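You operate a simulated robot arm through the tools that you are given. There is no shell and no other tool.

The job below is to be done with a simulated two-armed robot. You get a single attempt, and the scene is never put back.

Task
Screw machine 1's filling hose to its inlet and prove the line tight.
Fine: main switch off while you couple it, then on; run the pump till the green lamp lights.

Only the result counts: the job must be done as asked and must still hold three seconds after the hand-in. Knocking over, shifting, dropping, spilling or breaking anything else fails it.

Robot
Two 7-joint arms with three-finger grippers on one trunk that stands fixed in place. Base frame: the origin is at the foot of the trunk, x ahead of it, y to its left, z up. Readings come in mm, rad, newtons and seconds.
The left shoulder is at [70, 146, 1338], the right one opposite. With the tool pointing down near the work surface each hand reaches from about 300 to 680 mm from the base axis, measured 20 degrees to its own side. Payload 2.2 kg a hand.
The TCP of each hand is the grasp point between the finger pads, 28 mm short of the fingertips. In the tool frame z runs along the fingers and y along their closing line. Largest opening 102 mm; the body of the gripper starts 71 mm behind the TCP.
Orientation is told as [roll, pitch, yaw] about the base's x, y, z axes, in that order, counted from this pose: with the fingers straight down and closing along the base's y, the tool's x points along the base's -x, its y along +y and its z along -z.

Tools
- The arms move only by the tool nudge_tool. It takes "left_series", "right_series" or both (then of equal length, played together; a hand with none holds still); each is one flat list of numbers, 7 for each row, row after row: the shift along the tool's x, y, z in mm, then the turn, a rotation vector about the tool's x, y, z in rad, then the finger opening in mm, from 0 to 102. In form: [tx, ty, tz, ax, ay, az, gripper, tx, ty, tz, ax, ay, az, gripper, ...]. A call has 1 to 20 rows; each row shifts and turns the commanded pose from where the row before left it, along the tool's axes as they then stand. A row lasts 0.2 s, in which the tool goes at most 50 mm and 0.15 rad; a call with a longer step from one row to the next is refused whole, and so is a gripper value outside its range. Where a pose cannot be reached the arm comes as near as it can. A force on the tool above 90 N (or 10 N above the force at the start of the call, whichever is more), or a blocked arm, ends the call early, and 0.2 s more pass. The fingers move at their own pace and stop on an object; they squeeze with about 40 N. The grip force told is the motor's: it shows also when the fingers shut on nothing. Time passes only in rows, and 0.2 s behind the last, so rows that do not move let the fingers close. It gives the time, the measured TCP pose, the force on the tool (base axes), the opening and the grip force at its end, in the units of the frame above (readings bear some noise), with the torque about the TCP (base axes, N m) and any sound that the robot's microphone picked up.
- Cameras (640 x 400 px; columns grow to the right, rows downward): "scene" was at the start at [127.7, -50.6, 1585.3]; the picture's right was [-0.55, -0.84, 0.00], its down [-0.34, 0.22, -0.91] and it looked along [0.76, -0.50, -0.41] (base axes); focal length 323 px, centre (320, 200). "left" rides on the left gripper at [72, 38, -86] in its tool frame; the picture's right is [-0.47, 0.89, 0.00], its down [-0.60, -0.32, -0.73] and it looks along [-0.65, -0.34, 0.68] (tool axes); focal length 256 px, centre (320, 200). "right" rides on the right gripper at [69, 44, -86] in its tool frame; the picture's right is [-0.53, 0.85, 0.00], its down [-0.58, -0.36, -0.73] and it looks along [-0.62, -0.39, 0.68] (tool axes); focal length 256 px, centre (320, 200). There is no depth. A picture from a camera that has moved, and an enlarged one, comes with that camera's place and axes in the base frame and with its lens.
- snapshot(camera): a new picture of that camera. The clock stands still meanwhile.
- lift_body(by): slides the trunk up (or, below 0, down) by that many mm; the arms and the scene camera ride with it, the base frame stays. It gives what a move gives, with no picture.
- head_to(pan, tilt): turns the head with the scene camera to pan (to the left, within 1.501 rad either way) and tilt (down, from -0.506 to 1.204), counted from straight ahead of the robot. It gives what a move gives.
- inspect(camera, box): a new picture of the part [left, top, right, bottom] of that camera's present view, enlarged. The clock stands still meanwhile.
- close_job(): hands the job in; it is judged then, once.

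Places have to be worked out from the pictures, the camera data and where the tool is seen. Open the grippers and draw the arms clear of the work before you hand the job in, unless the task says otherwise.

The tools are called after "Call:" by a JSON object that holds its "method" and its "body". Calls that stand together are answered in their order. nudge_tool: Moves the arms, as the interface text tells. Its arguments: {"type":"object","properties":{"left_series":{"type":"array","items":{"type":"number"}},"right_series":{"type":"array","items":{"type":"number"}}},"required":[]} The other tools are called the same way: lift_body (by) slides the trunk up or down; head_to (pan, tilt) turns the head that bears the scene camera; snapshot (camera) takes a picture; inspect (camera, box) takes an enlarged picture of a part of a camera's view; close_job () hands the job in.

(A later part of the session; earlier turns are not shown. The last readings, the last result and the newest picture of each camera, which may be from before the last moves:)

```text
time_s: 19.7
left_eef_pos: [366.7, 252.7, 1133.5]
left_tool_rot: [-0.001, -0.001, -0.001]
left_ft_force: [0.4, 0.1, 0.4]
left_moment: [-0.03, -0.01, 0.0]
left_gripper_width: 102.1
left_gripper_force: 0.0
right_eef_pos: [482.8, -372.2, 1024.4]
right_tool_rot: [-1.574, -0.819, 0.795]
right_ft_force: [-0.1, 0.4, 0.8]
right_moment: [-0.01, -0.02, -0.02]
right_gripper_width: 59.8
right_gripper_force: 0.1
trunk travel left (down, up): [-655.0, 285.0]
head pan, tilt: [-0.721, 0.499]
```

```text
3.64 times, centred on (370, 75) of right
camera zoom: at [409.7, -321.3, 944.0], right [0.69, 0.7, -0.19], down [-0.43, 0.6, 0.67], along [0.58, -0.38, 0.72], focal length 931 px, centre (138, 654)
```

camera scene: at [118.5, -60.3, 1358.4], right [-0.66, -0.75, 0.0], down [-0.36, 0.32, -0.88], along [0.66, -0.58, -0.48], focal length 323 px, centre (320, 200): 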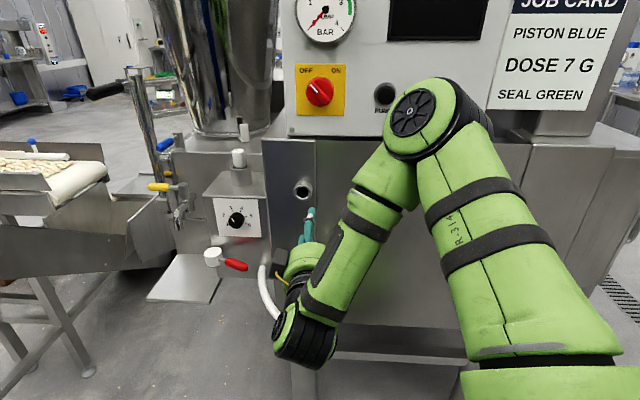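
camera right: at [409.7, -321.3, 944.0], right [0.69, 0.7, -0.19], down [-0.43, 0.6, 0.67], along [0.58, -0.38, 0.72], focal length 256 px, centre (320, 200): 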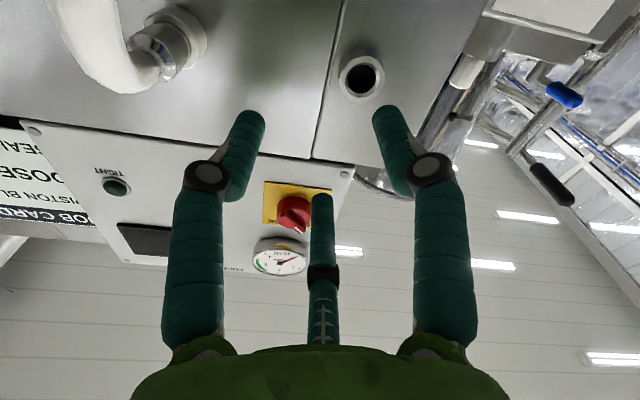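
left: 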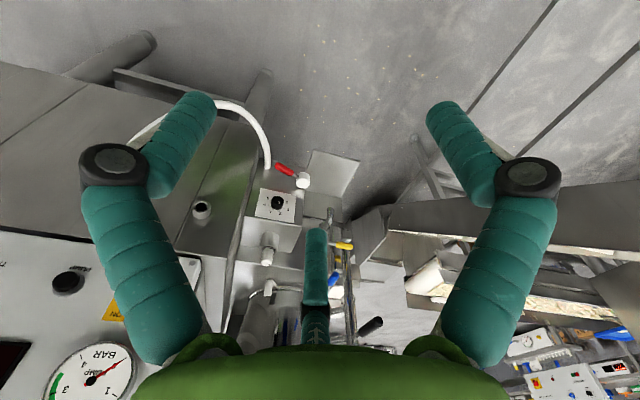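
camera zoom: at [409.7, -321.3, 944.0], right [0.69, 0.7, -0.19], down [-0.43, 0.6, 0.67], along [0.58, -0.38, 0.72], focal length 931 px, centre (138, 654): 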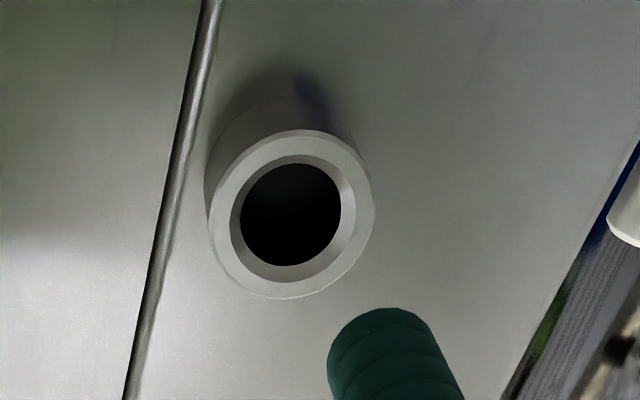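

The inlet is a plain female stub, the coupling a ~33 mm metal collar with the hose bending down after it. I'll grip it coaxially from the front with the finger gap facing down for the hose, so I first roll the hand to put one finger on top.

Call:
{"method": "nudge_tool", "body": {"right_series": [0, 0, -10, 0, 0, 0.145, 80, 0, 0, 0, 0, 0, 0.145, 80, 0, 0, 0, 0, 0, 0.145, 80, 0, 0, 0, 0, 0, 0.145, 80, 0, 0, 0, 0, 0, 0.145, 80, 0, 0, 0, 0, 0, 0.145, 80, 0, 0, 0, 0, 0, 0.145, 80, 0, 0, 0, 0, 0, 0.145, 80, 0, 0, 0, 0, 0, 0.145, 80, 0, 0, 0, 0, 0, 0.145, 80, 0, 0, 0, 0, 0, 0.145, 80, 0, 0, 0, 0, 0, 0.145, 80, 0, 0, 0, 0, 0, 0.145, 80, 0, 0, 0, 0, 0, 0.145, 80, 0, 0, 0, 0, 0, 0.145, 80, 0, 0, 0, 0, 0, 0.145, 80]}}

Call:
{"method": "snapshot", "body": {"camera": "right"}}

Call:
{"method": "snapshot", "body": {"camera": "scene"}}

```text
time_s: 23.1
left_eef_pos: [365.9, 251.8, 1132.6]
left_tool_rot: [0.001, 0.001, 0.002]
left_ft_force: [-0.2, -0.2, 0.7]
left_moment: [-0.01, -0.03, 0.03]
left_gripper_width: 101.9
left_gripper_force: 0.0
right_eef_pos: [474.9, -364.3, 1024.8]
right_tool_rot: [1.572, -0.001, -2.348]
right_ft_force: [0.7, -1.4, -0.1]
right_moment: [0.01, -0.01, 0.01]
right_gripper_width: 79.9
right_gripper_force: 0.1
trunk travel left (down, up): [-655.0, 285.0]
head pan, tilt: [-0.721, 0.499]
```

```text
taken
camera right: at [461.5, -254.7, 1068.5], right [-0.38, -0.38, 0.84], down [-0.93, 0.1, -0.37], along [0.05, -0.92, -0.39], focal length 256 px, centre (320, 200)
```

right: 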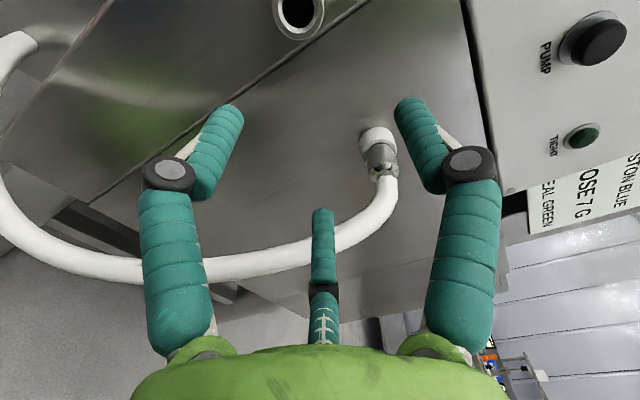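

```text
taken
camera scene: at [118.6, -60.5, 1358.4], right [-0.66, -0.75, 0.0], down [-0.36, 0.32, -0.88], along [0.66, -0.58, -0.48], focal length 323 px, centre (320, 200)
```

scene: 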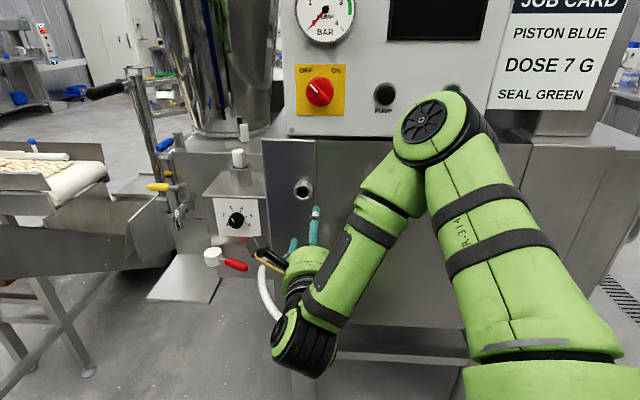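

The hand is rolled with one finger up, and this view from the left shows the collar and hose well. I zoom in on the collar and inlet.

Call:
{"method": "inspect", "body": {"camera": "right", "box": [320, 100, 440, 200]}}

Call:
{"method": "inspect", "body": {"camera": "right", "box": [240, 0, 400, 100]}}

```text
4.00 times, centred on (380, 150) of right
camera zoom: at [461.5, -254.7, 1068.5], right [-0.38, -0.38, 0.84], down [-0.93, 0.1, -0.37], along [0.05, -0.92, -0.39], focal length 1024 px, centre (80, 400)
```

zoom: 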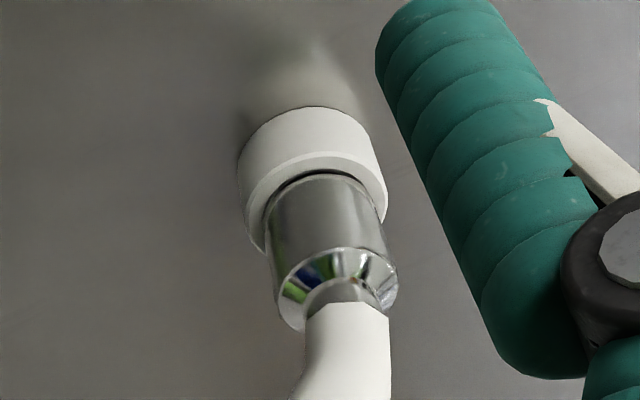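

```text
4.00 times, centred on (320, 50) of right
camera zoom: at [461.5, -254.7, 1068.5], right [-0.38, -0.38, 0.84], down [-0.93, 0.1, -0.37], along [0.05, -0.92, -0.39], focal length 1024 px, centre (320, 800)
```

zoom: 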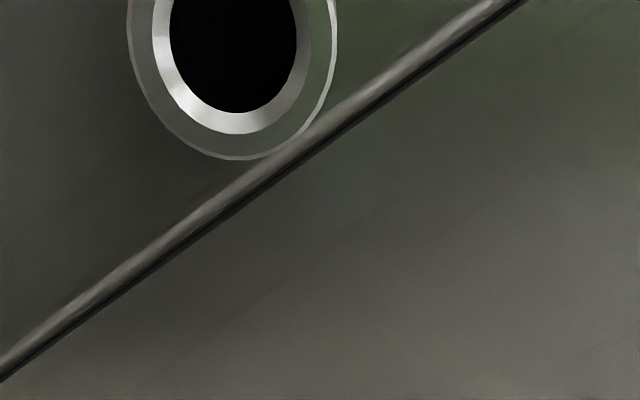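

Ring face of the parking cup lies about 121 mm right, 6 mm up and 154 mm ahead of the TCP. I lift 60 mm and slide right above the hose, then look before lowering around it.

Call:
{"method": "nudge_tool", "body": {"right_series": [0, 30, 0, 0, 0, 0, 96, 0, 30, 0, 0, 0, 0, 96, -30, 0, 0, 0, 0, 0, 96, -30, 0, 0, 0, 0, 0, 96, -30, 0, 0, 0, 0, 0, 96, -28, 0, 0, 0, 0, 0, 96]}}

Call:
{"method": "snapshot", "body": {"camera": "right"}}

Call:
{"method": "snapshot", "body": {"camera": "scene"}}

```text
time_s: 24.5
left_eef_pos: [367.5, 254.1, 1132.1]
left_tool_rot: [-0.002, 0.0, 0.0]
left_ft_force: [-0.2, 0.9, 0.5]
left_moment: [-0.04, 0.0, -0.03]
left_gripper_width: 101.8
left_gripper_force: 0.1
right_eef_pos: [435.8, -450.8, 1077.1]
right_tool_rot: [1.571, -0.004, -2.347]
right_ft_force: [-0.1, 0.4, 0.7]
right_moment: [0.02, -0.03, 0.01]
right_gripper_width: 95.9
right_gripper_force: 0.1
right hand out of reach, approached as far as the arm can: row 4, 5, 6
trunk travel left (down, up): [-655.0, 285.0]
head pan, tilt: [-0.721, 0.499]
```

```text
taken
camera right: at [423.6, -340.3, 1121.9], right [-0.37, -0.38, 0.85], down [-0.93, 0.1, -0.36], along [0.05, -0.92, -0.39], focal length 256 px, centre (320, 200)
```

right: 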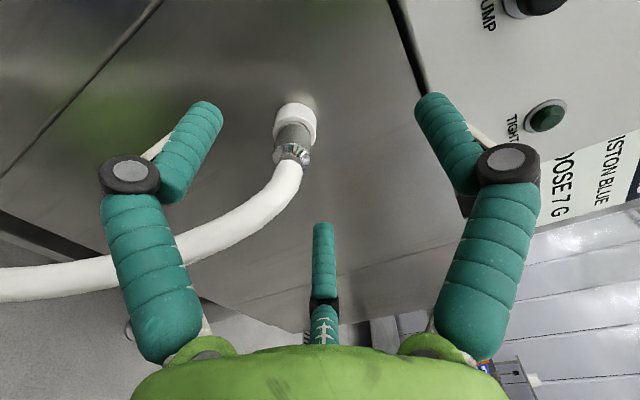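

```text
taken
camera scene: at [118.8, -58.8, 1358.4], right [-0.66, -0.75, 0.0], down [-0.36, 0.31, -0.88], along [0.66, -0.58, -0.48], focal length 323 px, centre (320, 200)
```

scene: 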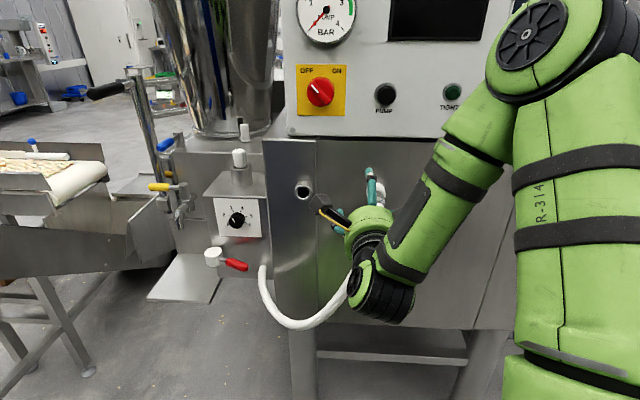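

The arm is folded too tightly there (rows 4–6 unreachable), stopping ~33 mm nearer the machine. Raising the trunk gives the arm more room, so I lift it 120 mm and check the pose.

Call:
{"method": "lift_body", "body": {"by": 120}}

Call:
{"method": "snapshot", "body": {"camera": "right"}}

```text
time_s: 26.0
left_eef_pos: [368.2, 252.5, 1251.8]
left_tool_rot: [0.0, 0.0, 0.0]
left_ft_force: [-0.9, 0.4, 0.2]
left_moment: [0.01, 0.02, -0.01]
left_gripper_width: 102.2
left_gripper_force: 0.0
right_eef_pos: [436.4, -450.8, 1197.4]
right_tool_rot: [1.572, -0.003, -2.345]
right_ft_force: [0.1, 0.3, -0.9]
right_moment: [-0.02, 0.01, 0.0]
right_gripper_width: 95.7
right_gripper_force: 0.1
trunk travel left (down, up): [-775.0, 165.0]
head pan, tilt: [-0.721, 0.499]
```

```text
taken
camera right: at [423.8, -341.2, 1241.3], right [-0.37, -0.38, 0.85], down [-0.93, 0.1, -0.36], along [0.05, -0.92, -0.39], focal length 256 px, centre (320, 200)
```

right: 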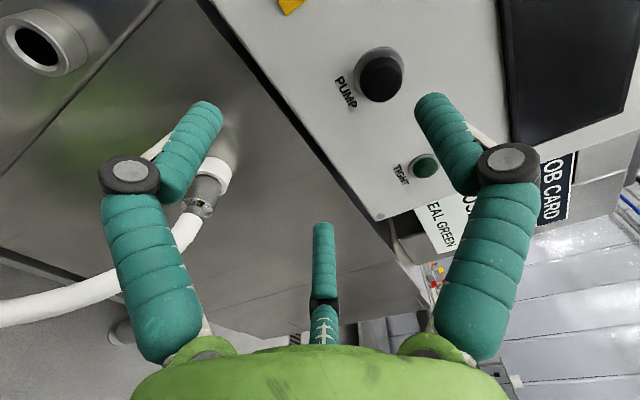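

The hand rode up with the trunk. I lower it in tool y back toward the coupling height plus margin and see where the commanded pose really is.

Call:
{"method": "nudge_tool", "body": {"right_series": [0, -30, 0, 0, 0, 0, 96, 0, -30, 0, 0, 0, 0, 96, 0, -30, 0, 0, 0, 0, 96]}}

Call:
{"method": "snapshot", "body": {"camera": "right"}}

```text
time_s: 26.8
left_eef_pos: [366.9, 252.7, 1252.3]
left_tool_rot: [0.0, 0.001, 0.002]
left_ft_force: [0.1, -0.8, 0.3]
left_moment: [0.01, 0.03, -0.01]
left_gripper_width: 101.7
left_gripper_force: 0.0
right_eef_pos: [442.9, -440.9, 1109.0]
right_tool_rot: [1.57, -0.003, -2.358]
right_ft_force: [0.7, 0.0, 0.3]
right_moment: [0.0, 0.03, -0.05]
right_gripper_width: 95.9
right_gripper_force: 0.1
right hand out of reach, approached as far as the arm can: row 2, 3
trunk travel left (down, up): [-775.0, 165.0]
head pan, tilt: [-0.721, 0.499]
```

```text
taken
camera right: at [430.0, -331.0, 1152.6], right [-0.38, -0.38, 0.85], down [-0.93, 0.11, -0.36], along [0.04, -0.92, -0.39], focal length 256 px, centre (320, 200)
```

right: 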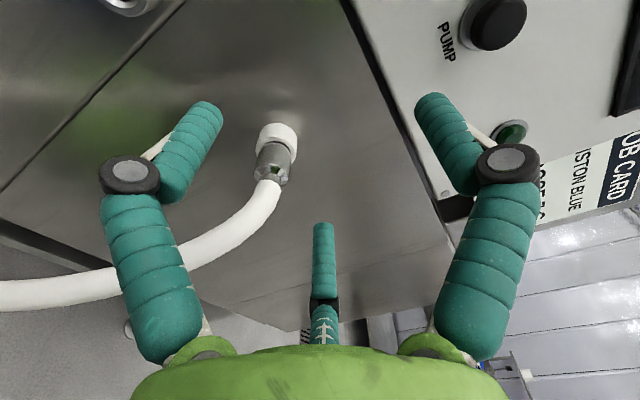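

Lowering hits the same limit, so I'll instead align above the collar at its final depth and lower onto it through the wide bottom finger gap. I zoom the current wrist view to refine the collar's position by parallax.

Call:
{"method": "inspect", "body": {"camera": "right", "box": [220, 90, 340, 190]}}

Call:
{"method": "snapshot", "body": {"camera": "scene"}}

```text
4.00 times, centred on (280, 140) of right
camera zoom: at [430.0, -331.0, 1152.6], right [-0.38, -0.38, 0.85], down [-0.93, 0.11, -0.36], along [0.04, -0.92, -0.39], focal length 1024 px, centre (480, 440)
```

zoom: 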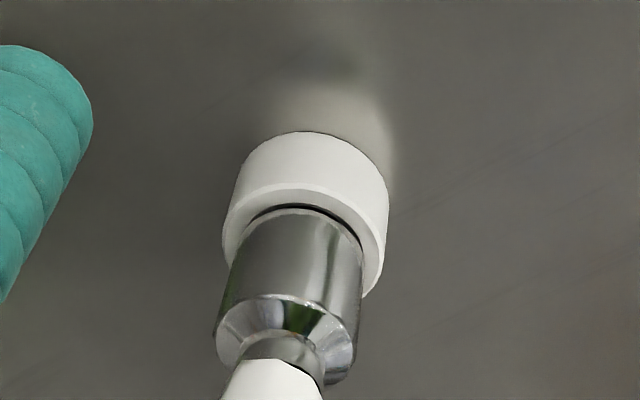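

```text
taken
camera scene: at [119.5, -60.6, 1478.3], right [-0.66, -0.75, 0.0], down [-0.36, 0.32, -0.88], along [0.66, -0.58, -0.48], focal length 323 px, centre (320, 200)
```

scene: 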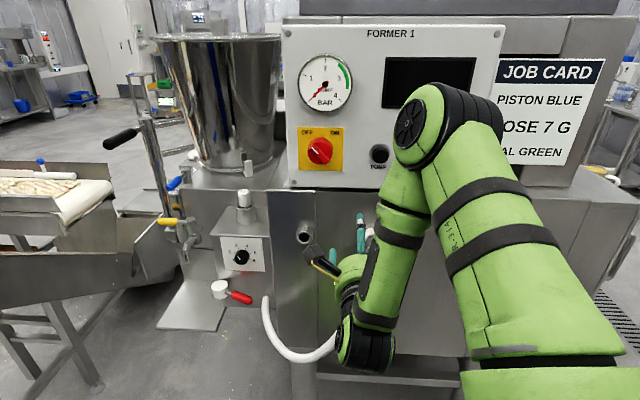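

Parallax gives the cup's front centre at (501.5,-558.6,1031). I move right 42 and forward 87 mm while staying ~88 mm above the collar axis, then look.

Call:
{"method": "nudge_tool", "body": {"right_series": [0, 10, 0, 0, 0, 0, 96, -14, 0, 29, 0, 0, 0, 96, -14, 0, 29, 0, 0, 0, 96, -14, 0, 29, 0, 0, 0, 96]}}

Call:
{"method": "snapshot", "body": {"camera": "right"}}

Call:
{"method": "inspect", "body": {"camera": "scene", "box": [270, 120, 530, 300]}}

```text
time_s: 27.8
left_eef_pos: [366.2, 252.7, 1252.2]
left_tool_rot: [-0.001, 0.0, 0.001]
left_ft_force: [-1.3, 0.5, -1.2]
left_moment: [0.02, -0.01, -0.03]
left_gripper_width: 102.0
left_gripper_force: 0.2
right_eef_pos: [475.8, -474.1, 1142.7]
right_tool_rot: [1.571, -0.001, -2.377]
right_ft_force: [-0.4, -0.2, -0.5]
right_moment: [-0.02, -0.01, -0.01]
right_gripper_width: 96.0
right_gripper_force: 0.0
right hand out of reach, approached as far as the arm can: row 2, 3, 4
trunk travel left (down, up): [-775.0, 165.0]
head pan, tilt: [-0.721, 0.499]
```

```text
taken
camera right: at [464.2, -364.2, 1186.4], right [-0.38, -0.37, 0.85], down [-0.92, 0.13, -0.36], along [0.03, -0.92, -0.39], focal length 256 px, centre (320, 200)
```

right: 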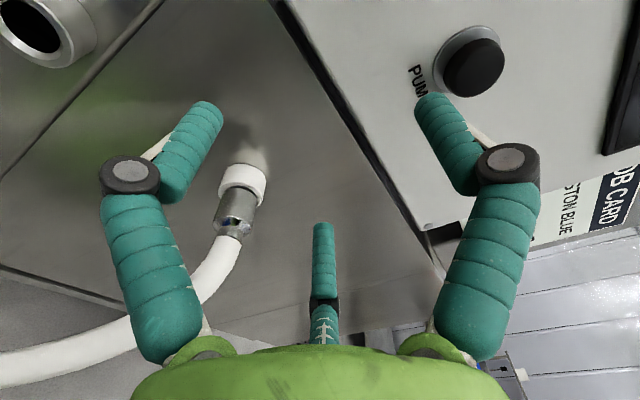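

```text
2.22 times, centred on (400, 210) of scene
camera zoom: at [118.2, -60.2, 1478.4], right [-0.66, -0.75, 0.0], down [-0.36, 0.32, -0.88], along [0.66, -0.58, -0.48], focal length 717 px, centre (142, 178)
```

zoom: 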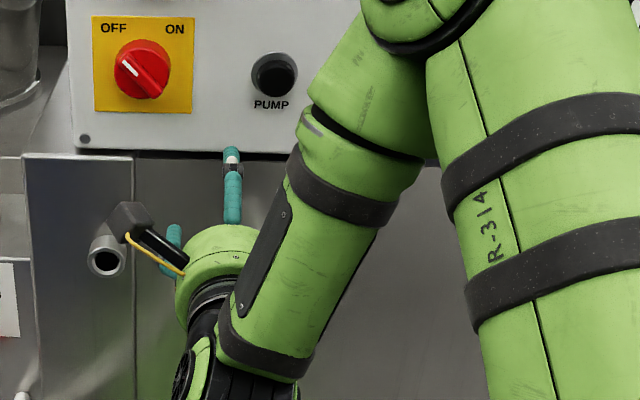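

Still limited: the wrist is too close to the shoulder so the wrist joint folds back. Raising the trunk further will put the shoulder well above the hand and lengthen the arm, so I lift it 160 mm (hand stays ~55 mm clear of the panel) and then lower the hand.

Call:
{"method": "lift_body", "body": {"by": 160}}

Call:
{"method": "nudge_tool", "body": {"right_series": [0, -30, 0, 0, 0, 0, 96, 0, -30, 0, 0, 0, 0, 96, 0, -30, 0, 0, 0, 0, 96, 0, -30, 0, 0, 0, 0, 96]}}

Call:
{"method": "snapshot", "body": {"camera": "right"}}

Call:
{"method": "snapshot", "body": {"camera": "scene"}}

```text
time_s: 29.6
left_eef_pos: [366.1, 252.3, 1412.0]
left_tool_rot: [-0.001, -0.001, 0.001]
left_ft_force: [-0.9, -0.3, 0.2]
left_moment: [0.0, -0.02, 0.0]
left_gripper_width: 102.0
left_gripper_force: 0.1
right_eef_pos: [474.6, -474.1, 1302.7]
right_tool_rot: [1.572, -0.001, -2.378]
right_ft_force: [0.0, 0.2, -0.1]
right_moment: [-0.02, 0.02, 0.0]
right_gripper_width: 95.9
right_gripper_force: 0.0
trunk travel left (down, up): [-935.0, 5.0]
head pan, tilt: [-0.721, 0.499]
```

```text
time_s: 30.6
left_eef_pos: [367.4, 252.3, 1412.0]
left_tool_rot: [0.0, -0.003, 0.001]
left_ft_force: [0.1, -0.4, -0.1]
left_moment: [-0.03, 0.01, 0.02]
left_gripper_width: 102.0
left_gripper_force: 0.2
right_eef_pos: [464.3, -476.2, 1198.4]
right_tool_rot: [1.571, -0.001, -2.4]
right_ft_force: [0.5, 0.2, 0.3]
right_moment: [-0.01, 0.01, 0.01]
right_gripper_width: 95.9
right_gripper_force: 0.1
right hand out of reach, approached as far as the arm can: row 3, 4
trunk travel left (down, up): [-935.0, 5.0]
head pan, tilt: [-0.721, 0.499]
```

```text
taken
camera right: at [455.9, -366.4, 1242.4], right [-0.39, -0.36, 0.85], down [-0.92, 0.15, -0.36], along [0.0, -0.92, -0.39], focal length 256 px, centre (320, 200)
```

right: 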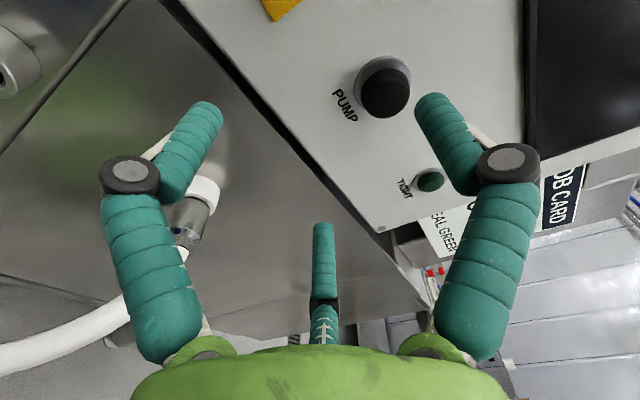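

```text
taken
camera scene: at [118.6, -60.6, 1638.4], right [-0.66, -0.75, 0.0], down [-0.36, 0.32, -0.88], along [0.66, -0.58, -0.48], focal length 323 px, centre (320, 200)
```

scene: 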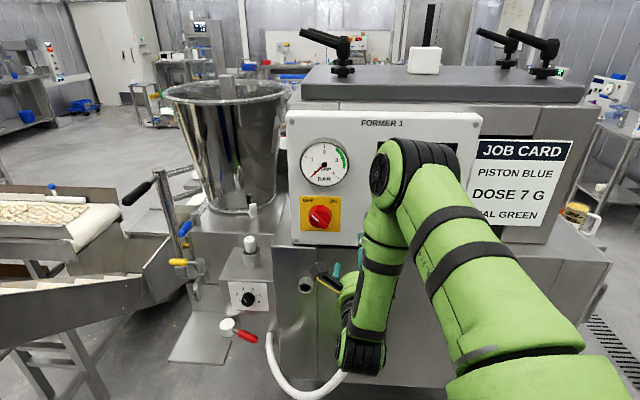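

The fold angle between forearm and hand is the limit, so the right arm cannot do a coaxial grip here; the left arm (shoulder farther away) can. I raise the right hand, turn it tool-down and draw it out to the right-rear to free the space.

Call:
{"method": "nudge_tool", "body": {"right_series": [0, 30, 0, 0, 0, 0, 96, 0, 30, 0, 0, 0, 0, 96, 0, 0, 0, 0.15, 0, 0, 96, 0, 0, 0, 0.15, 0, 0, 96, 0, 0, 0, 0.15, 0, 0, 96, 0, 0, 0, 0.15, 0, 0, 96, 0, 0, 0, 0.15, 0, 0, 96, 0, 0, 0, 0.15, 0, 0, 96, 0, 0, 0, 0.15, 0, 0, 96, 0, 0, 0, 0.15, 0, 0, 96, 0, 0, 0, 0.15, 0, 0, 96, 0, 0, 0, 0.15, 0, 0, 96]}}

Call:
{"method": "snapshot", "body": {"camera": "scene"}}

```text
time_s: 33.2
left_eef_pos: [368.5, 253.2, 1411.6]
left_tool_rot: [-0.001, 0.002, -0.001]
left_ft_force: [-0.1, -0.4, 0.0]
left_moment: [0.02, 0.0, -0.03]
left_gripper_width: 101.9
left_gripper_force: 0.0
right_eef_pos: [453.4, -475.2, 1240.4]
right_tool_rot: [0.07, -0.001, -2.377]
right_ft_force: [0.2, 0.5, 0.6]
right_moment: [0.01, 0.02, 0.02]
right_gripper_width: 96.2
right_gripper_force: 0.2
right hand out of reach, approached as far as the arm can: row 1, 2
trunk travel left (down, up): [-935.0, 5.0]
head pan, tilt: [-0.721, 0.499]
```

```text
taken
camera scene: at [120.1, -60.7, 1638.2], right [-0.66, -0.75, 0.0], down [-0.36, 0.32, -0.88], along [0.66, -0.58, -0.48], focal length 323 px, centre (320, 200)
```

scene: 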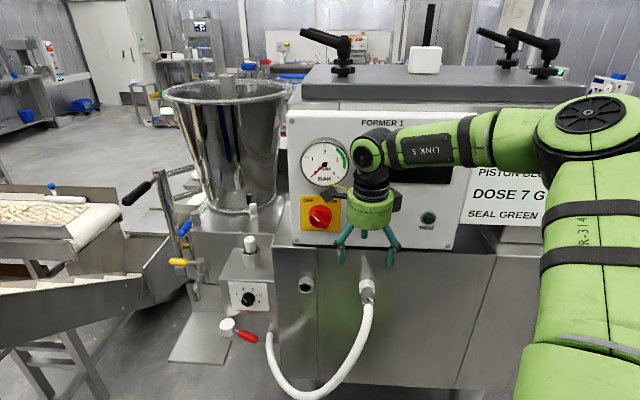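

The right hand is tool-down now and the coupling is in plain view. I draw the right hand out to the right-rear.

Call:
{"method": "nudge_tool", "body": {"right_series": [-37.8, -16.7, -6.7, 0, 0, 0, 96, -37.8, -16.7, -6.7, 0, 0, 0, 96, -37.8, -16.7, -6.7, 0, 0, 0, 96, -37.8, -16.7, -6.7, 0, 0, 0, 96, -37.8, -16.7, -6.7, 0, 0, 0, 96, -37.8, -16.7, -6.7, 0, 0, 0, 96]}}

Call:
{"method": "snapshot", "body": {"camera": "scene"}}

Call:
{"method": "inspect", "body": {"camera": "scene", "box": [260, 240, 480, 400]}}

```text
time_s: 34.6
left_eef_pos: [365.7, 252.5, 1412.1]
left_tool_rot: [0.001, -0.002, -0.001]
left_ft_force: [-0.3, 0.5, -0.8]
left_moment: [0.0, -0.01, 0.0]
left_gripper_width: 102.1
left_gripper_force: 0.1
right_eef_pos: [215.1, -558.0, 1275.0]
right_tool_rot: [0.072, 0.0, -2.375]
right_ft_force: [-1.5, 0.8, -0.3]
right_moment: [0.0, -0.02, 0.03]
right_gripper_width: 95.9
right_gripper_force: 0.0
trunk travel left (down, up): [-935.0, 5.0]
head pan, tilt: [-0.721, 0.499]
```

```text
taken
camera scene: at [116.4, -59.8, 1638.5], right [-0.66, -0.75, 0.0], down [-0.36, 0.32, -0.88], along [0.66, -0.58, -0.48], focal length 323 px, centre (320, 200)
```

scene: 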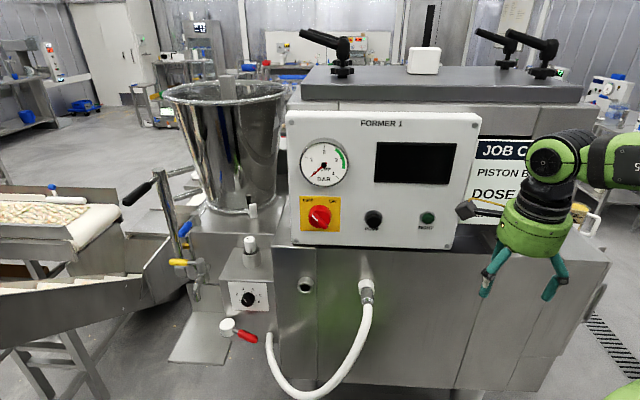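

```text
2.50 times, centred on (370, 320) of scene
camera zoom: at [116.4, -59.8, 1638.5], right [-0.66, -0.75, 0.0], down [-0.36, 0.32, -0.88], along [0.66, -0.58, -0.48], focal length 807 px, centre (195, -100)
```

zoom: 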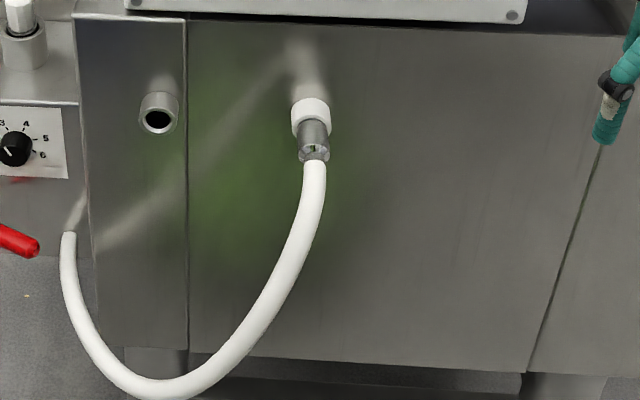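

The workspace is clear and unobstructed: coupling ring at about (500,-557.5,1031), inlet rim at about (620,-449.5,1029), both along the same face. I bring the left hand back across to the middle first, tool down.

Call:
{"method": "nudge_tool", "body": {"left_series": [-5, -46, 10, 0, 0, 0, 102, -5, -46, 10, 0, 0, 0, 102, -5, -46, 10, 0, 0, 0, 102, -5, -46, 10, 0, 0, 0, 102, -5, -46, 10, 0, 0, 0, 102, -5, -46, 10, 0, 0, 0, 102, -6, -46, 10, 0, 0, 0, 102, -6, -46, 10, 0, 0, 0, 102, -6, -46, 10, 0, 0, 0, 102, -6, -46, 10, 0, 0, 0, 102]}}

Call:
{"method": "snapshot", "body": {"camera": "scene"}}

Call:
{"method": "snapshot", "body": {"camera": "left"}}

```text
time_s: 36.8
left_eef_pos: [420.3, -193.3, 1314.7]
left_tool_rot: [0.002, -0.001, -0.004]
left_ft_force: [0.5, -0.5, 0.1]
left_moment: [0.03, -0.05, 0.03]
left_gripper_width: 102.0
left_gripper_force: 0.0
left hand out of reach, approached as far as the arm can: row 10
right_eef_pos: [215.4, -559.4, 1273.2]
right_tool_rot: [0.069, -0.001, -2.376]
right_ft_force: [-1.0, -0.4, 0.7]
right_moment: [0.04, -0.04, 0.0]
right_gripper_width: 96.2
right_gripper_force: 0.0
trunk travel left (down, up): [-935.0, 5.0]
head pan, tilt: [-0.721, 0.499]
```

```text
taken
camera scene: at [117.2, -63.1, 1638.3], right [-0.66, -0.75, 0.0], down [-0.36, 0.32, -0.88], along [0.66, -0.58, -0.48], focal length 323 px, centre (320, 200)
```

scene: 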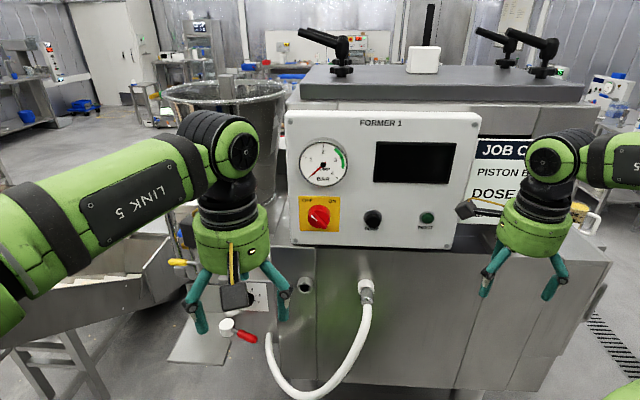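

```text
taken
camera left: at [348.7, -154.0, 1403.1], right [0.47, 0.88, 0.0], down [0.6, -0.32, 0.73], along [0.65, -0.34, -0.68], focal length 256 px, centre (320, 200)
```

left: 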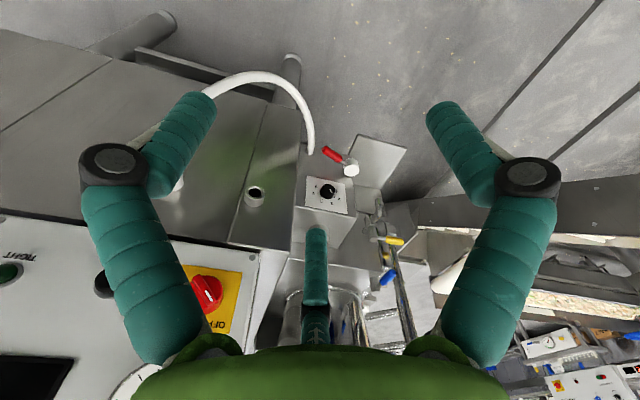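

The left hand stopped at (420,-193,1315), hitting a limit. I look at how the left arm is folded to understand which joint restricts it.

Call:
{"method": "head_to", "body": {"pan": 0.3, "tilt": 0.45}}

Call:
{"method": "snapshot", "body": {"camera": "scene"}}

Call:
{"method": "head_to", "body": {"pan": -1.4, "tilt": 0.45}}

Call:
{"method": "snapshot", "body": {"camera": "scene"}}

```text
time_s: 38.1
left_eef_pos: [420.0, -189.9, 1314.8]
left_tool_rot: [0.002, 0.001, -0.002]
left_ft_force: [0.2, 0.1, 0.3]
left_moment: [0.04, 0.03, 0.01]
left_gripper_width: 102.1
left_gripper_force: 0.0
right_eef_pos: [215.7, -558.8, 1274.9]
right_tool_rot: [0.072, -0.003, -2.377]
right_ft_force: [-0.1, 0.1, -0.3]
right_moment: [0.02, 0.03, -0.01]
right_gripper_width: 96.2
right_gripper_force: 0.1
trunk travel left (down, up): [-935.0, 5.0]
head pan, tilt: [0.3, 0.45]
```

```text
taken
camera scene: at [137.9, 26.2, 1642.9], right [0.29, -0.96, 0.0], down [-0.42, -0.13, -0.9], along [0.86, 0.27, -0.43], focal length 323 px, centre (320, 200)
```

scene: 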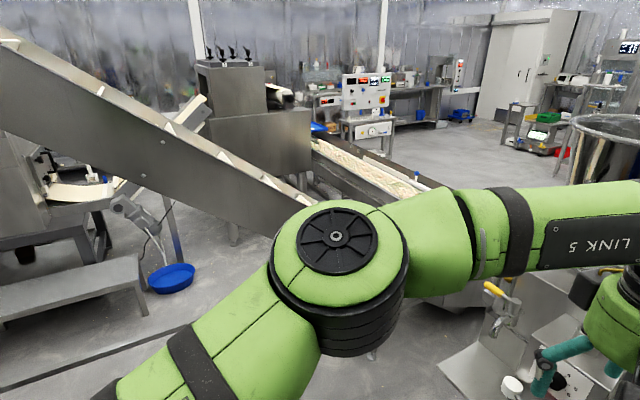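

```text
time_s: 39.9
left_eef_pos: [421.0, -189.9, 1315.5]
left_tool_rot: [0.002, 0.003, -0.003]
left_ft_force: [0.4, 0.4, 0.3]
left_moment: [0.0, -0.01, 0.0]
left_gripper_width: 102.0
left_gripper_force: 0.1
right_eef_pos: [215.7, -558.9, 1275.4]
right_tool_rot: [0.071, -0.002, -2.377]
right_ft_force: [0.2, 1.0, -0.4]
right_moment: [-0.02, 0.0, -0.02]
right_gripper_width: 96.1
right_gripper_force: 0.1
trunk travel left (down, up): [-935.0, 5.0]
head pan, tilt: [-1.4, 0.45]
```

```text
taken
camera scene: at [66.0, -90.7, 1642.8], right [-0.99, -0.17, 0.0], down [-0.07, 0.43, -0.9], along [0.15, -0.89, -0.44], focal length 323 px, centre (320, 200)
```

scene: 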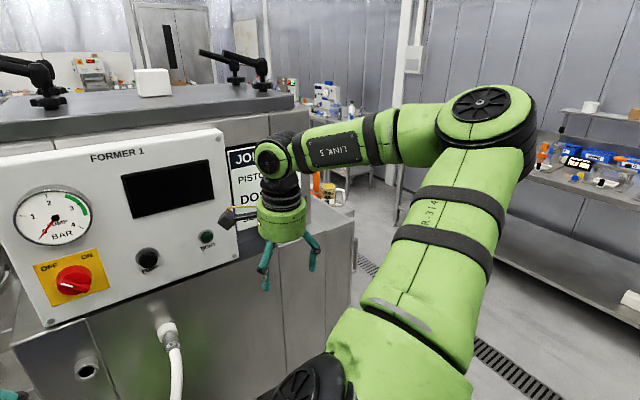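

The left elbow sits forward-left, so pitching the hand forward will suit it. I lower the trunk 265 mm to put the shoulder ~100 mm above the coupling height.

Call:
{"method": "lift_body", "body": {"by": -265}}

Call:
{"method": "head_to", "body": {"pan": -0.6, "tilt": 0.45}}

Call:
{"method": "snapshot", "body": {"camera": "scene"}}

```text
time_s: 42.6
left_eef_pos: [421.6, -189.2, 1049.0]
left_tool_rot: [0.003, 0.003, 0.002]
left_ft_force: [-0.2, 0.0, 0.8]
left_moment: [-0.02, 0.01, -0.02]
left_gripper_width: 102.0
left_gripper_force: 0.1
right_eef_pos: [217.1, -557.3, 1009.6]
right_tool_rot: [0.072, 0.0, -2.377]
right_ft_force: [0.6, 0.6, -0.4]
right_moment: [0.01, 0.01, -0.03]
right_gripper_width: 95.9
right_gripper_force: 0.1
trunk travel left (down, up): [-670.0, 270.0]
head pan, tilt: [-1.4, 0.45]
```

```text
time_s: 43.7
left_eef_pos: [421.5, -189.9, 1050.3]
left_tool_rot: [0.0, 0.0, 0.0]
left_ft_force: [0.3, 0.6, 0.1]
left_moment: [0.03, -0.01, 0.04]
left_gripper_width: 101.9
left_gripper_force: 0.0
right_eef_pos: [215.3, -557.4, 1010.9]
right_tool_rot: [0.071, -0.001, -2.376]
right_ft_force: [-0.6, 0.3, 0.2]
right_moment: [0.05, 0.0, 0.01]
right_gripper_width: 95.8
right_gripper_force: 0.1
trunk travel left (down, up): [-670.0, 270.0]
head pan, tilt: [-0.6, 0.45]
```

```text
taken
camera scene: at [126.1, -52.2, 1377.8], right [-0.57, -0.82, 0.0], down [-0.36, 0.25, -0.9], along [0.74, -0.51, -0.44], focal length 323 px, centre (320, 200)
```

scene: 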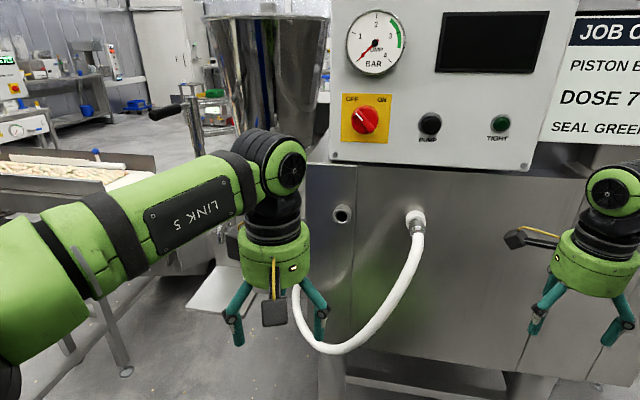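

Both hands are clear. I yaw the left hand to the face heading and pitch it level in place.

Call:
{"method": "nudge_tool", "body": {"left_series": [0, 0, 0, 0, 0, 0.1293, 96, 0, 0, 0, 0, 0, 0.1293, 96, 0, 0, 0, 0, 0, 0.1293, 96, 0, 0, 0, 0, 0, 0.1293, 96, 0, 0, 0, 0, 0, 0.1293, 96, 0, 0, 0, 0, 0, 0.1293, 96, 0, 0, 0, 0, -0.1428, 0, 96, 0, 0, 0, 0, -0.1428, 0, 96, 0, 0, 0, 0, -0.1428, 0, 96, 0, 0, 0, 0, -0.1428, 0, 96, 0, 0, 0, 0, -0.1428, 0, 96, 0, 0, 0, 0, -0.1428, 0, 96, 0, 0, 0, 0, -0.1428, 0, 96, 0, 0, 0, 0, -0.1428, 0, 96, 0, 0, 0, 0, -0.1428, 0, 96, 0, 0, 0, 0, -0.1428, 0, 96, 0, 0, 0, 0, -0.1428, 0, 96]}}

Call:
{"method": "snapshot", "body": {"camera": "scene"}}

Call:
{"method": "snapshot", "body": {"camera": "left"}}

```text
time_s: 47.3
left_eef_pos: [422.9, -189.8, 1049.2]
left_tool_rot: [-0.003, -1.283, -0.772]
left_ft_force: [0.3, -0.6, 0.0]
left_moment: [-0.01, 0.01, -0.03]
left_gripper_width: 95.9
left_gripper_force: 0.1
left hand out of reach, approached as far as the arm can: row 16, 17
right_eef_pos: [217.6, -557.8, 1010.5]
right_tool_rot: [0.073, -0.003, -2.378]
right_ft_force: [0.8, 0.7, 0.0]
right_moment: [-0.01, 0.06, 0.01]
right_gripper_width: 96.1
right_gripper_force: 0.2
trunk travel left (down, up): [-670.0, 270.0]
head pan, tilt: [-0.6, 0.45]
```

```text
taken
camera scene: at [127.1, -51.4, 1377.8], right [-0.56, -0.83, 0.0], down [-0.36, 0.25, -0.9], along [0.74, -0.51, -0.44], focal length 323 px, centre (320, 200)
```

scene: 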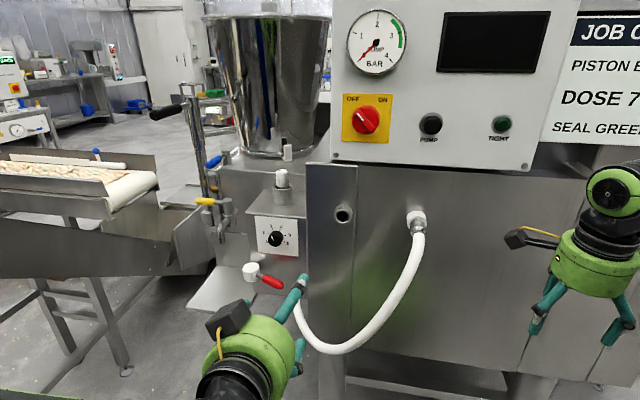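

```text
taken
camera left: at [376.8, -89.9, 1007.4], right [0.72, 0.54, 0.44], down [-0.6, 0.15, 0.79], along [0.36, -0.83, 0.43], focal length 256 px, centre (320, 200)
```

left: 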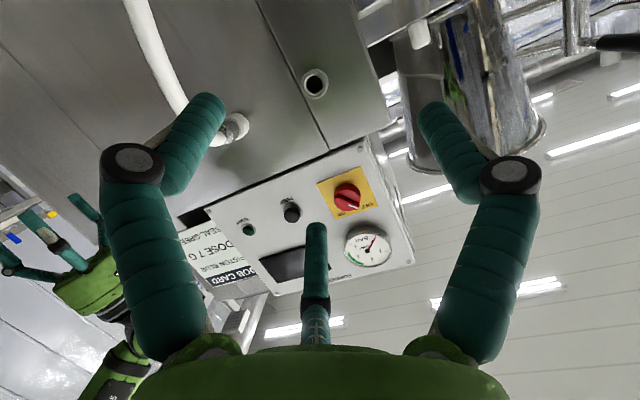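

The last bit of pitch (to level) was out of reach here because the arm is folded. I zoom on the left hand in the scene to check the geometry, since a box on its upper side surprises me.

Call:
{"method": "inspect", "body": {"camera": "scene", "box": [160, 250, 360, 400]}}

Call:
{"method": "inspect", "body": {"camera": "scene", "box": [480, 150, 640, 360]}}

```text
2.67 times, centred on (260, 325) of scene
camera zoom: at [127.1, -51.4, 1377.8], right [-0.56, -0.83, 0.0], down [-0.36, 0.25, -0.9], along [0.74, -0.51, -0.44], focal length 861 px, centre (480, -133)
```

zoom: 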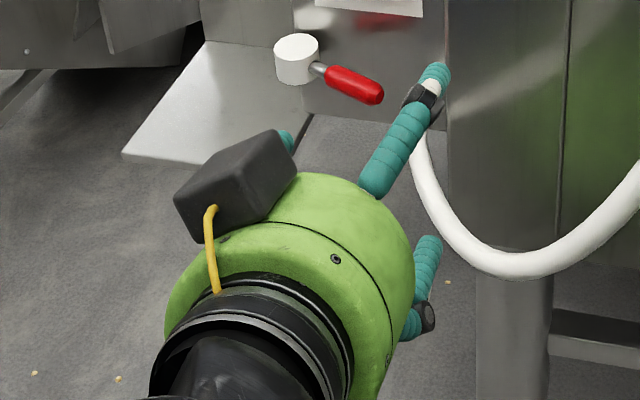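

```text
1.90 times, centred on (560, 255) of scene
camera zoom: at [127.1, -51.4, 1377.8], right [-0.56, -0.83, 0.0], down [-0.36, 0.25, -0.9], along [0.74, -0.51, -0.44], focal length 615 px, centre (-137, 95)
```

zoom: 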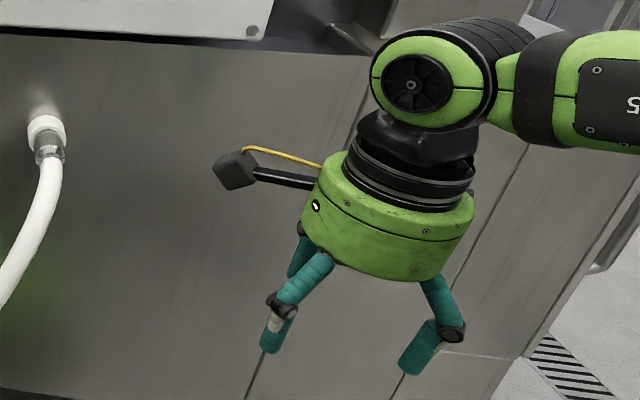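

The extra box on the hand's upper-left is a second fitting, harmless. I move the left hand 150 mm forward, finish levelling it, and roll it so one finger is on top and the gap faces down.

Call:
{"method": "nudge_tool", "body": {"left_series": [-10.7, 0, 36, 0, 0, 0, 96, -10.7, 0, 36, 0, 0, 0, 96, -10.7, 0, 36, 0, 0, 0, 96, -10.7, 0, 36, 0, 0, 0, 96, 0, 0, 0, 0, -0.144, 0, 96, 0, 0, 0, 0, -0.144, 0, 96, 0, 0, 0, 0, 0, 0.1428, 96, 0, 0, 0, 0, 0, 0.1428, 96, 0, 0, 0, 0, 0, 0.1428, 96, 0, 0, 0, 0, 0, 0.1428, 96, 0, 0, 0, 0, 0, 0.1428, 96, 0, 0, 0, 0, 0, 0.1428, 96, 0, 0, 0, 0, 0, 0.1428, 96, 0, 0, 0, 0, 0, 0.1428, 96, 0, 0, 0, 0, 0, 0.1428, 96, 0, 0, 0, 0, 0, 0.1428, 96, 0, 0, 0, 0, 0, 0.1428, 96]}}

Call:
{"method": "snapshot", "body": {"camera": "scene"}}

Call:
{"method": "snapshot", "body": {"camera": "left"}}

```text
time_s: 50.9
left_eef_pos: [528.0, -295.0, 1048.7]
left_tool_rot: [1.33, -0.001, -2.348]
left_ft_force: [0.4, 0.0, -0.6]
left_moment: [0.0, 0.01, 0.06]
left_gripper_width: 95.9
left_gripper_force: 0.1
left hand out of reach, approached as far as the arm can: row 5, 6
right_eef_pos: [216.0, -558.0, 1010.2]
right_tool_rot: [0.072, -0.001, -2.376]
right_ft_force: [-0.1, -0.8, -0.1]
right_moment: [0.0, -0.01, 0.0]
right_gripper_width: 96.0
right_gripper_force: 0.1
trunk travel left (down, up): [-670.0, 270.0]
head pan, tilt: [-0.6, 0.45]
```

```text
taken
camera scene: at [126.1, -52.2, 1377.8], right [-0.57, -0.82, 0.0], down [-0.36, 0.25, -0.9], along [0.74, -0.51, -0.44], focal length 323 px, centre (320, 200)
```

scene: 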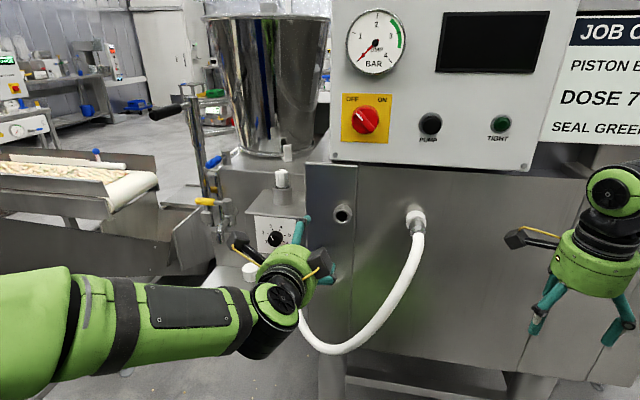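

```text
taken
camera left: at [526.6, -190.4, 1108.6], right [-0.18, -0.48, 0.86], down [-0.98, 0.12, -0.14], along [-0.04, -0.87, -0.49], focal length 256 px, centre (320, 200)
```

left: 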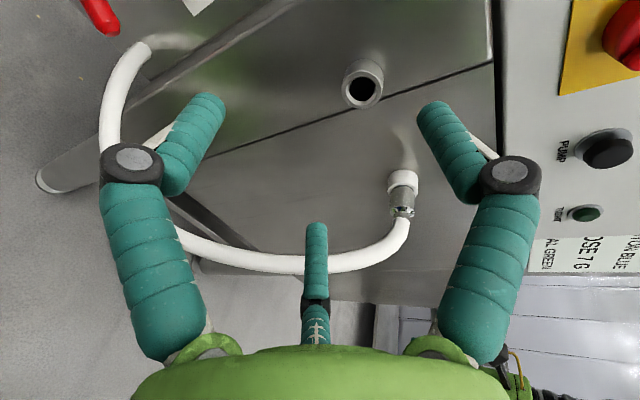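

Levelling is still 0.24 rad short. I look at the left elbow to see how the arm is arranged.

Call:
{"method": "head_to", "body": {"pan": 0.25, "tilt": 0.7}}

Call:
{"method": "snapshot", "body": {"camera": "scene"}}

```text
time_s: 52.1
left_eef_pos: [528.7, -294.8, 1049.3]
left_tool_rot: [1.33, 0.0, -2.348]
left_ft_force: [0.5, 0.3, -0.8]
left_moment: [0.01, -0.02, -0.03]
left_gripper_width: 96.1
left_gripper_force: 0.0
right_eef_pos: [216.7, -559.0, 1010.2]
right_tool_rot: [0.073, -0.001, -2.376]
right_ft_force: [-0.3, 0.2, 0.1]
right_moment: [-0.01, 0.0, 0.04]
right_gripper_width: 96.0
right_gripper_force: 0.1
trunk travel left (down, up): [-670.0, 270.0]
head pan, tilt: [0.25, 0.7]
```

```text
taken
camera scene: at [132.6, 20.6, 1355.7], right [0.25, -0.97, 0.0], down [-0.62, -0.16, -0.77], along [0.74, 0.19, -0.64], focal length 323 px, centre (320, 200)
```

scene: 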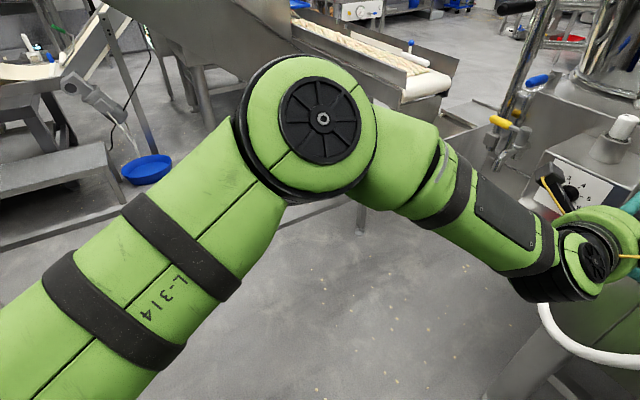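

Elbow at about (470,106,1187) with the forearm descending to the wrist; the forearm-roll joint seems to limit levelling. With the shoulder lower than the hand this should ease, so I raise the hand, then lower the trunk and retry levelling.

Call:
{"method": "nudge_tool", "body": {"left_series": [0, 30, -10, 0, 0, 0, 96, 0, 30, -10, 0, 0, 0, 96, 0, 30, -10, 0, 0, 0, 96, 0, 30, -10, 0, 0, 0, 96]}}

Call:
{"method": "lift_body", "body": {"by": -150}}

Call:
{"method": "nudge_tool", "body": {"left_series": [0, 0, 0, -0.12, 0, 0, 96, 0, 0, 0, -0.12, 0, 0, 96]}}

Call:
{"method": "snapshot", "body": {"camera": "left"}}

```text
time_s: 53.1
left_eef_pos: [520.5, -285.3, 1176.7]
left_tool_rot: [1.33, -0.003, -2.348]
left_ft_force: [-0.5, 0.0, 0.4]
left_moment: [-0.01, 0.0, 0.03]
left_gripper_width: 96.0
left_gripper_force: 0.1
right_eef_pos: [215.3, -558.8, 1009.4]
right_tool_rot: [0.072, 0.0, -2.377]
right_ft_force: [-0.2, -0.2, 0.2]
right_moment: [0.0, 0.0, 0.01]
right_gripper_width: 96.1
right_gripper_force: 0.2
trunk travel left (down, up): [-670.0, 270.0]
head pan, tilt: [0.25, 0.7]
```

```text
time_s: 54.8
left_eef_pos: [522.5, -285.3, 1027.2]
left_tool_rot: [1.331, -0.001, -2.347]
left_ft_force: [-0.4, 0.0, 0.5]
left_moment: [0.01, -0.01, -0.04]
left_gripper_width: 96.0
left_gripper_force: 0.0
right_eef_pos: [215.9, -559.6, 859.4]
right_tool_rot: [0.071, -0.001, -2.378]
right_ft_force: [0.9, 0.3, -0.1]
right_moment: [0.0, -0.02, 0.0]
right_gripper_width: 95.9
right_gripper_force: 0.0
trunk travel left (down, up): [-520.0, 420.0]
head pan, tilt: [0.25, 0.7]
```

```text
time_s: 55.4
left_eef_pos: [520.4, -284.6, 1027.2]
left_tool_rot: [1.513, 0.0, -2.347]
left_ft_force: [0.3, 0.1, 0.3]
left_moment: [0.0, 0.02, -0.01]
left_gripper_width: 96.2
left_gripper_force: 0.1
left hand out of reach, approached as far as the arm can: row 2
right_eef_pos: [216.2, -558.6, 859.0]
right_tool_rot: [0.071, -0.002, -2.377]
right_ft_force: [-0.2, 0.5, 0.0]
right_moment: [0.0, -0.02, 0.01]
right_gripper_width: 95.9
right_gripper_force: 0.0
trunk travel left (down, up): [-520.0, 420.0]
head pan, tilt: [0.25, 0.7]
```

```text
taken
camera left: at [512.8, -174.5, 1072.1], right [-0.29, -0.37, 0.88], down [-0.96, 0.09, -0.27], along [0.02, -0.93, -0.38], focal length 256 px, centre (320, 200)
```

left: 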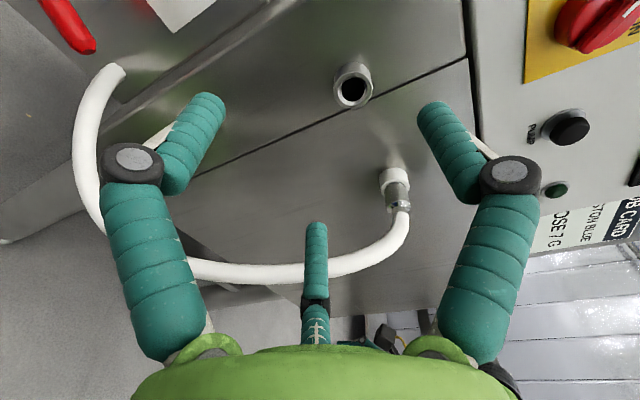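

That helped: only 0.06 rad short now. I do the same again by 90 mm and finish levelling.

Call:
{"method": "nudge_tool", "body": {"left_series": [0, 30, -2, 0, 0, 0, 96, 0, 30, -2, 0, 0, 0, 96, 0, 30, -2, 0, 0, 0, 96]}}

Call:
{"method": "lift_body", "body": {"by": -90}}

Call:
{"method": "nudge_tool", "body": {"left_series": [0, 0, 0, -0.058, 0, 0, 96]}}

Call:
{"method": "snapshot", "body": {"camera": "left"}}

```text
time_s: 56.2
left_eef_pos: [520.3, -283.9, 1115.5]
left_tool_rot: [1.513, 0.0, -2.347]
left_ft_force: [-0.5, -0.9, 0.3]
left_moment: [0.01, 0.02, 0.0]
left_gripper_width: 95.9
left_gripper_force: 0.1
right_eef_pos: [215.3, -558.1, 859.7]
right_tool_rot: [0.073, -0.001, -2.378]
right_ft_force: [-0.1, 0.0, -0.5]
right_moment: [0.01, -0.02, 0.03]
right_gripper_width: 96.2
right_gripper_force: 0.1
trunk travel left (down, up): [-520.0, 420.0]
head pan, tilt: [0.25, 0.7]
```

```text
time_s: 57.5
left_eef_pos: [521.3, -283.9, 1026.6]
left_tool_rot: [1.51, -0.002, -2.348]
left_ft_force: [0.9, 0.2, 0.3]
left_moment: [0.01, 0.02, 0.01]
left_gripper_width: 96.1
left_gripper_force: 0.1
right_eef_pos: [215.9, -559.2, 768.9]
right_tool_rot: [0.072, -0.002, -2.376]
right_ft_force: [0.5, 0.0, 0.2]
right_moment: [0.02, 0.01, -0.01]
right_gripper_width: 96.0
right_gripper_force: 0.0
trunk travel left (down, up): [-430.0, 510.0]
head pan, tilt: [0.25, 0.7]
```

```text
time_s: 57.9
left_eef_pos: [522.0, -284.0, 1025.0]
left_tool_rot: [1.57, 0.0, -2.347]
left_ft_force: [-0.1, -0.2, -0.9]
left_moment: [0.0, 0.01, -0.03]
left_gripper_width: 96.0
left_gripper_force: 0.0
right_eef_pos: [216.4, -558.6, 769.5]
right_tool_rot: [0.071, -0.001, -2.379]
right_ft_force: [-0.4, -0.5, 0.5]
right_moment: [0.03, 0.01, 0.01]
right_gripper_width: 96.1
right_gripper_force: 0.1
trunk travel left (down, up): [-430.0, 510.0]
head pan, tilt: [0.25, 0.7]
```

```text
taken
camera left: at [511.3, -171.3, 1065.7], right [-0.32, -0.33, 0.89], down [-0.95, 0.08, -0.31], along [0.03, -0.94, -0.34], focal length 256 px, centre (320, 200)
```

left: 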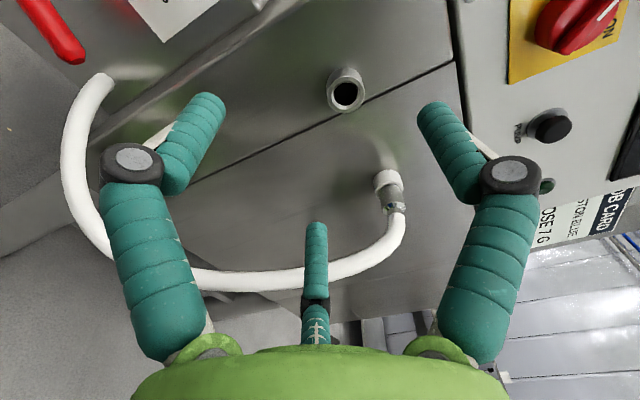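

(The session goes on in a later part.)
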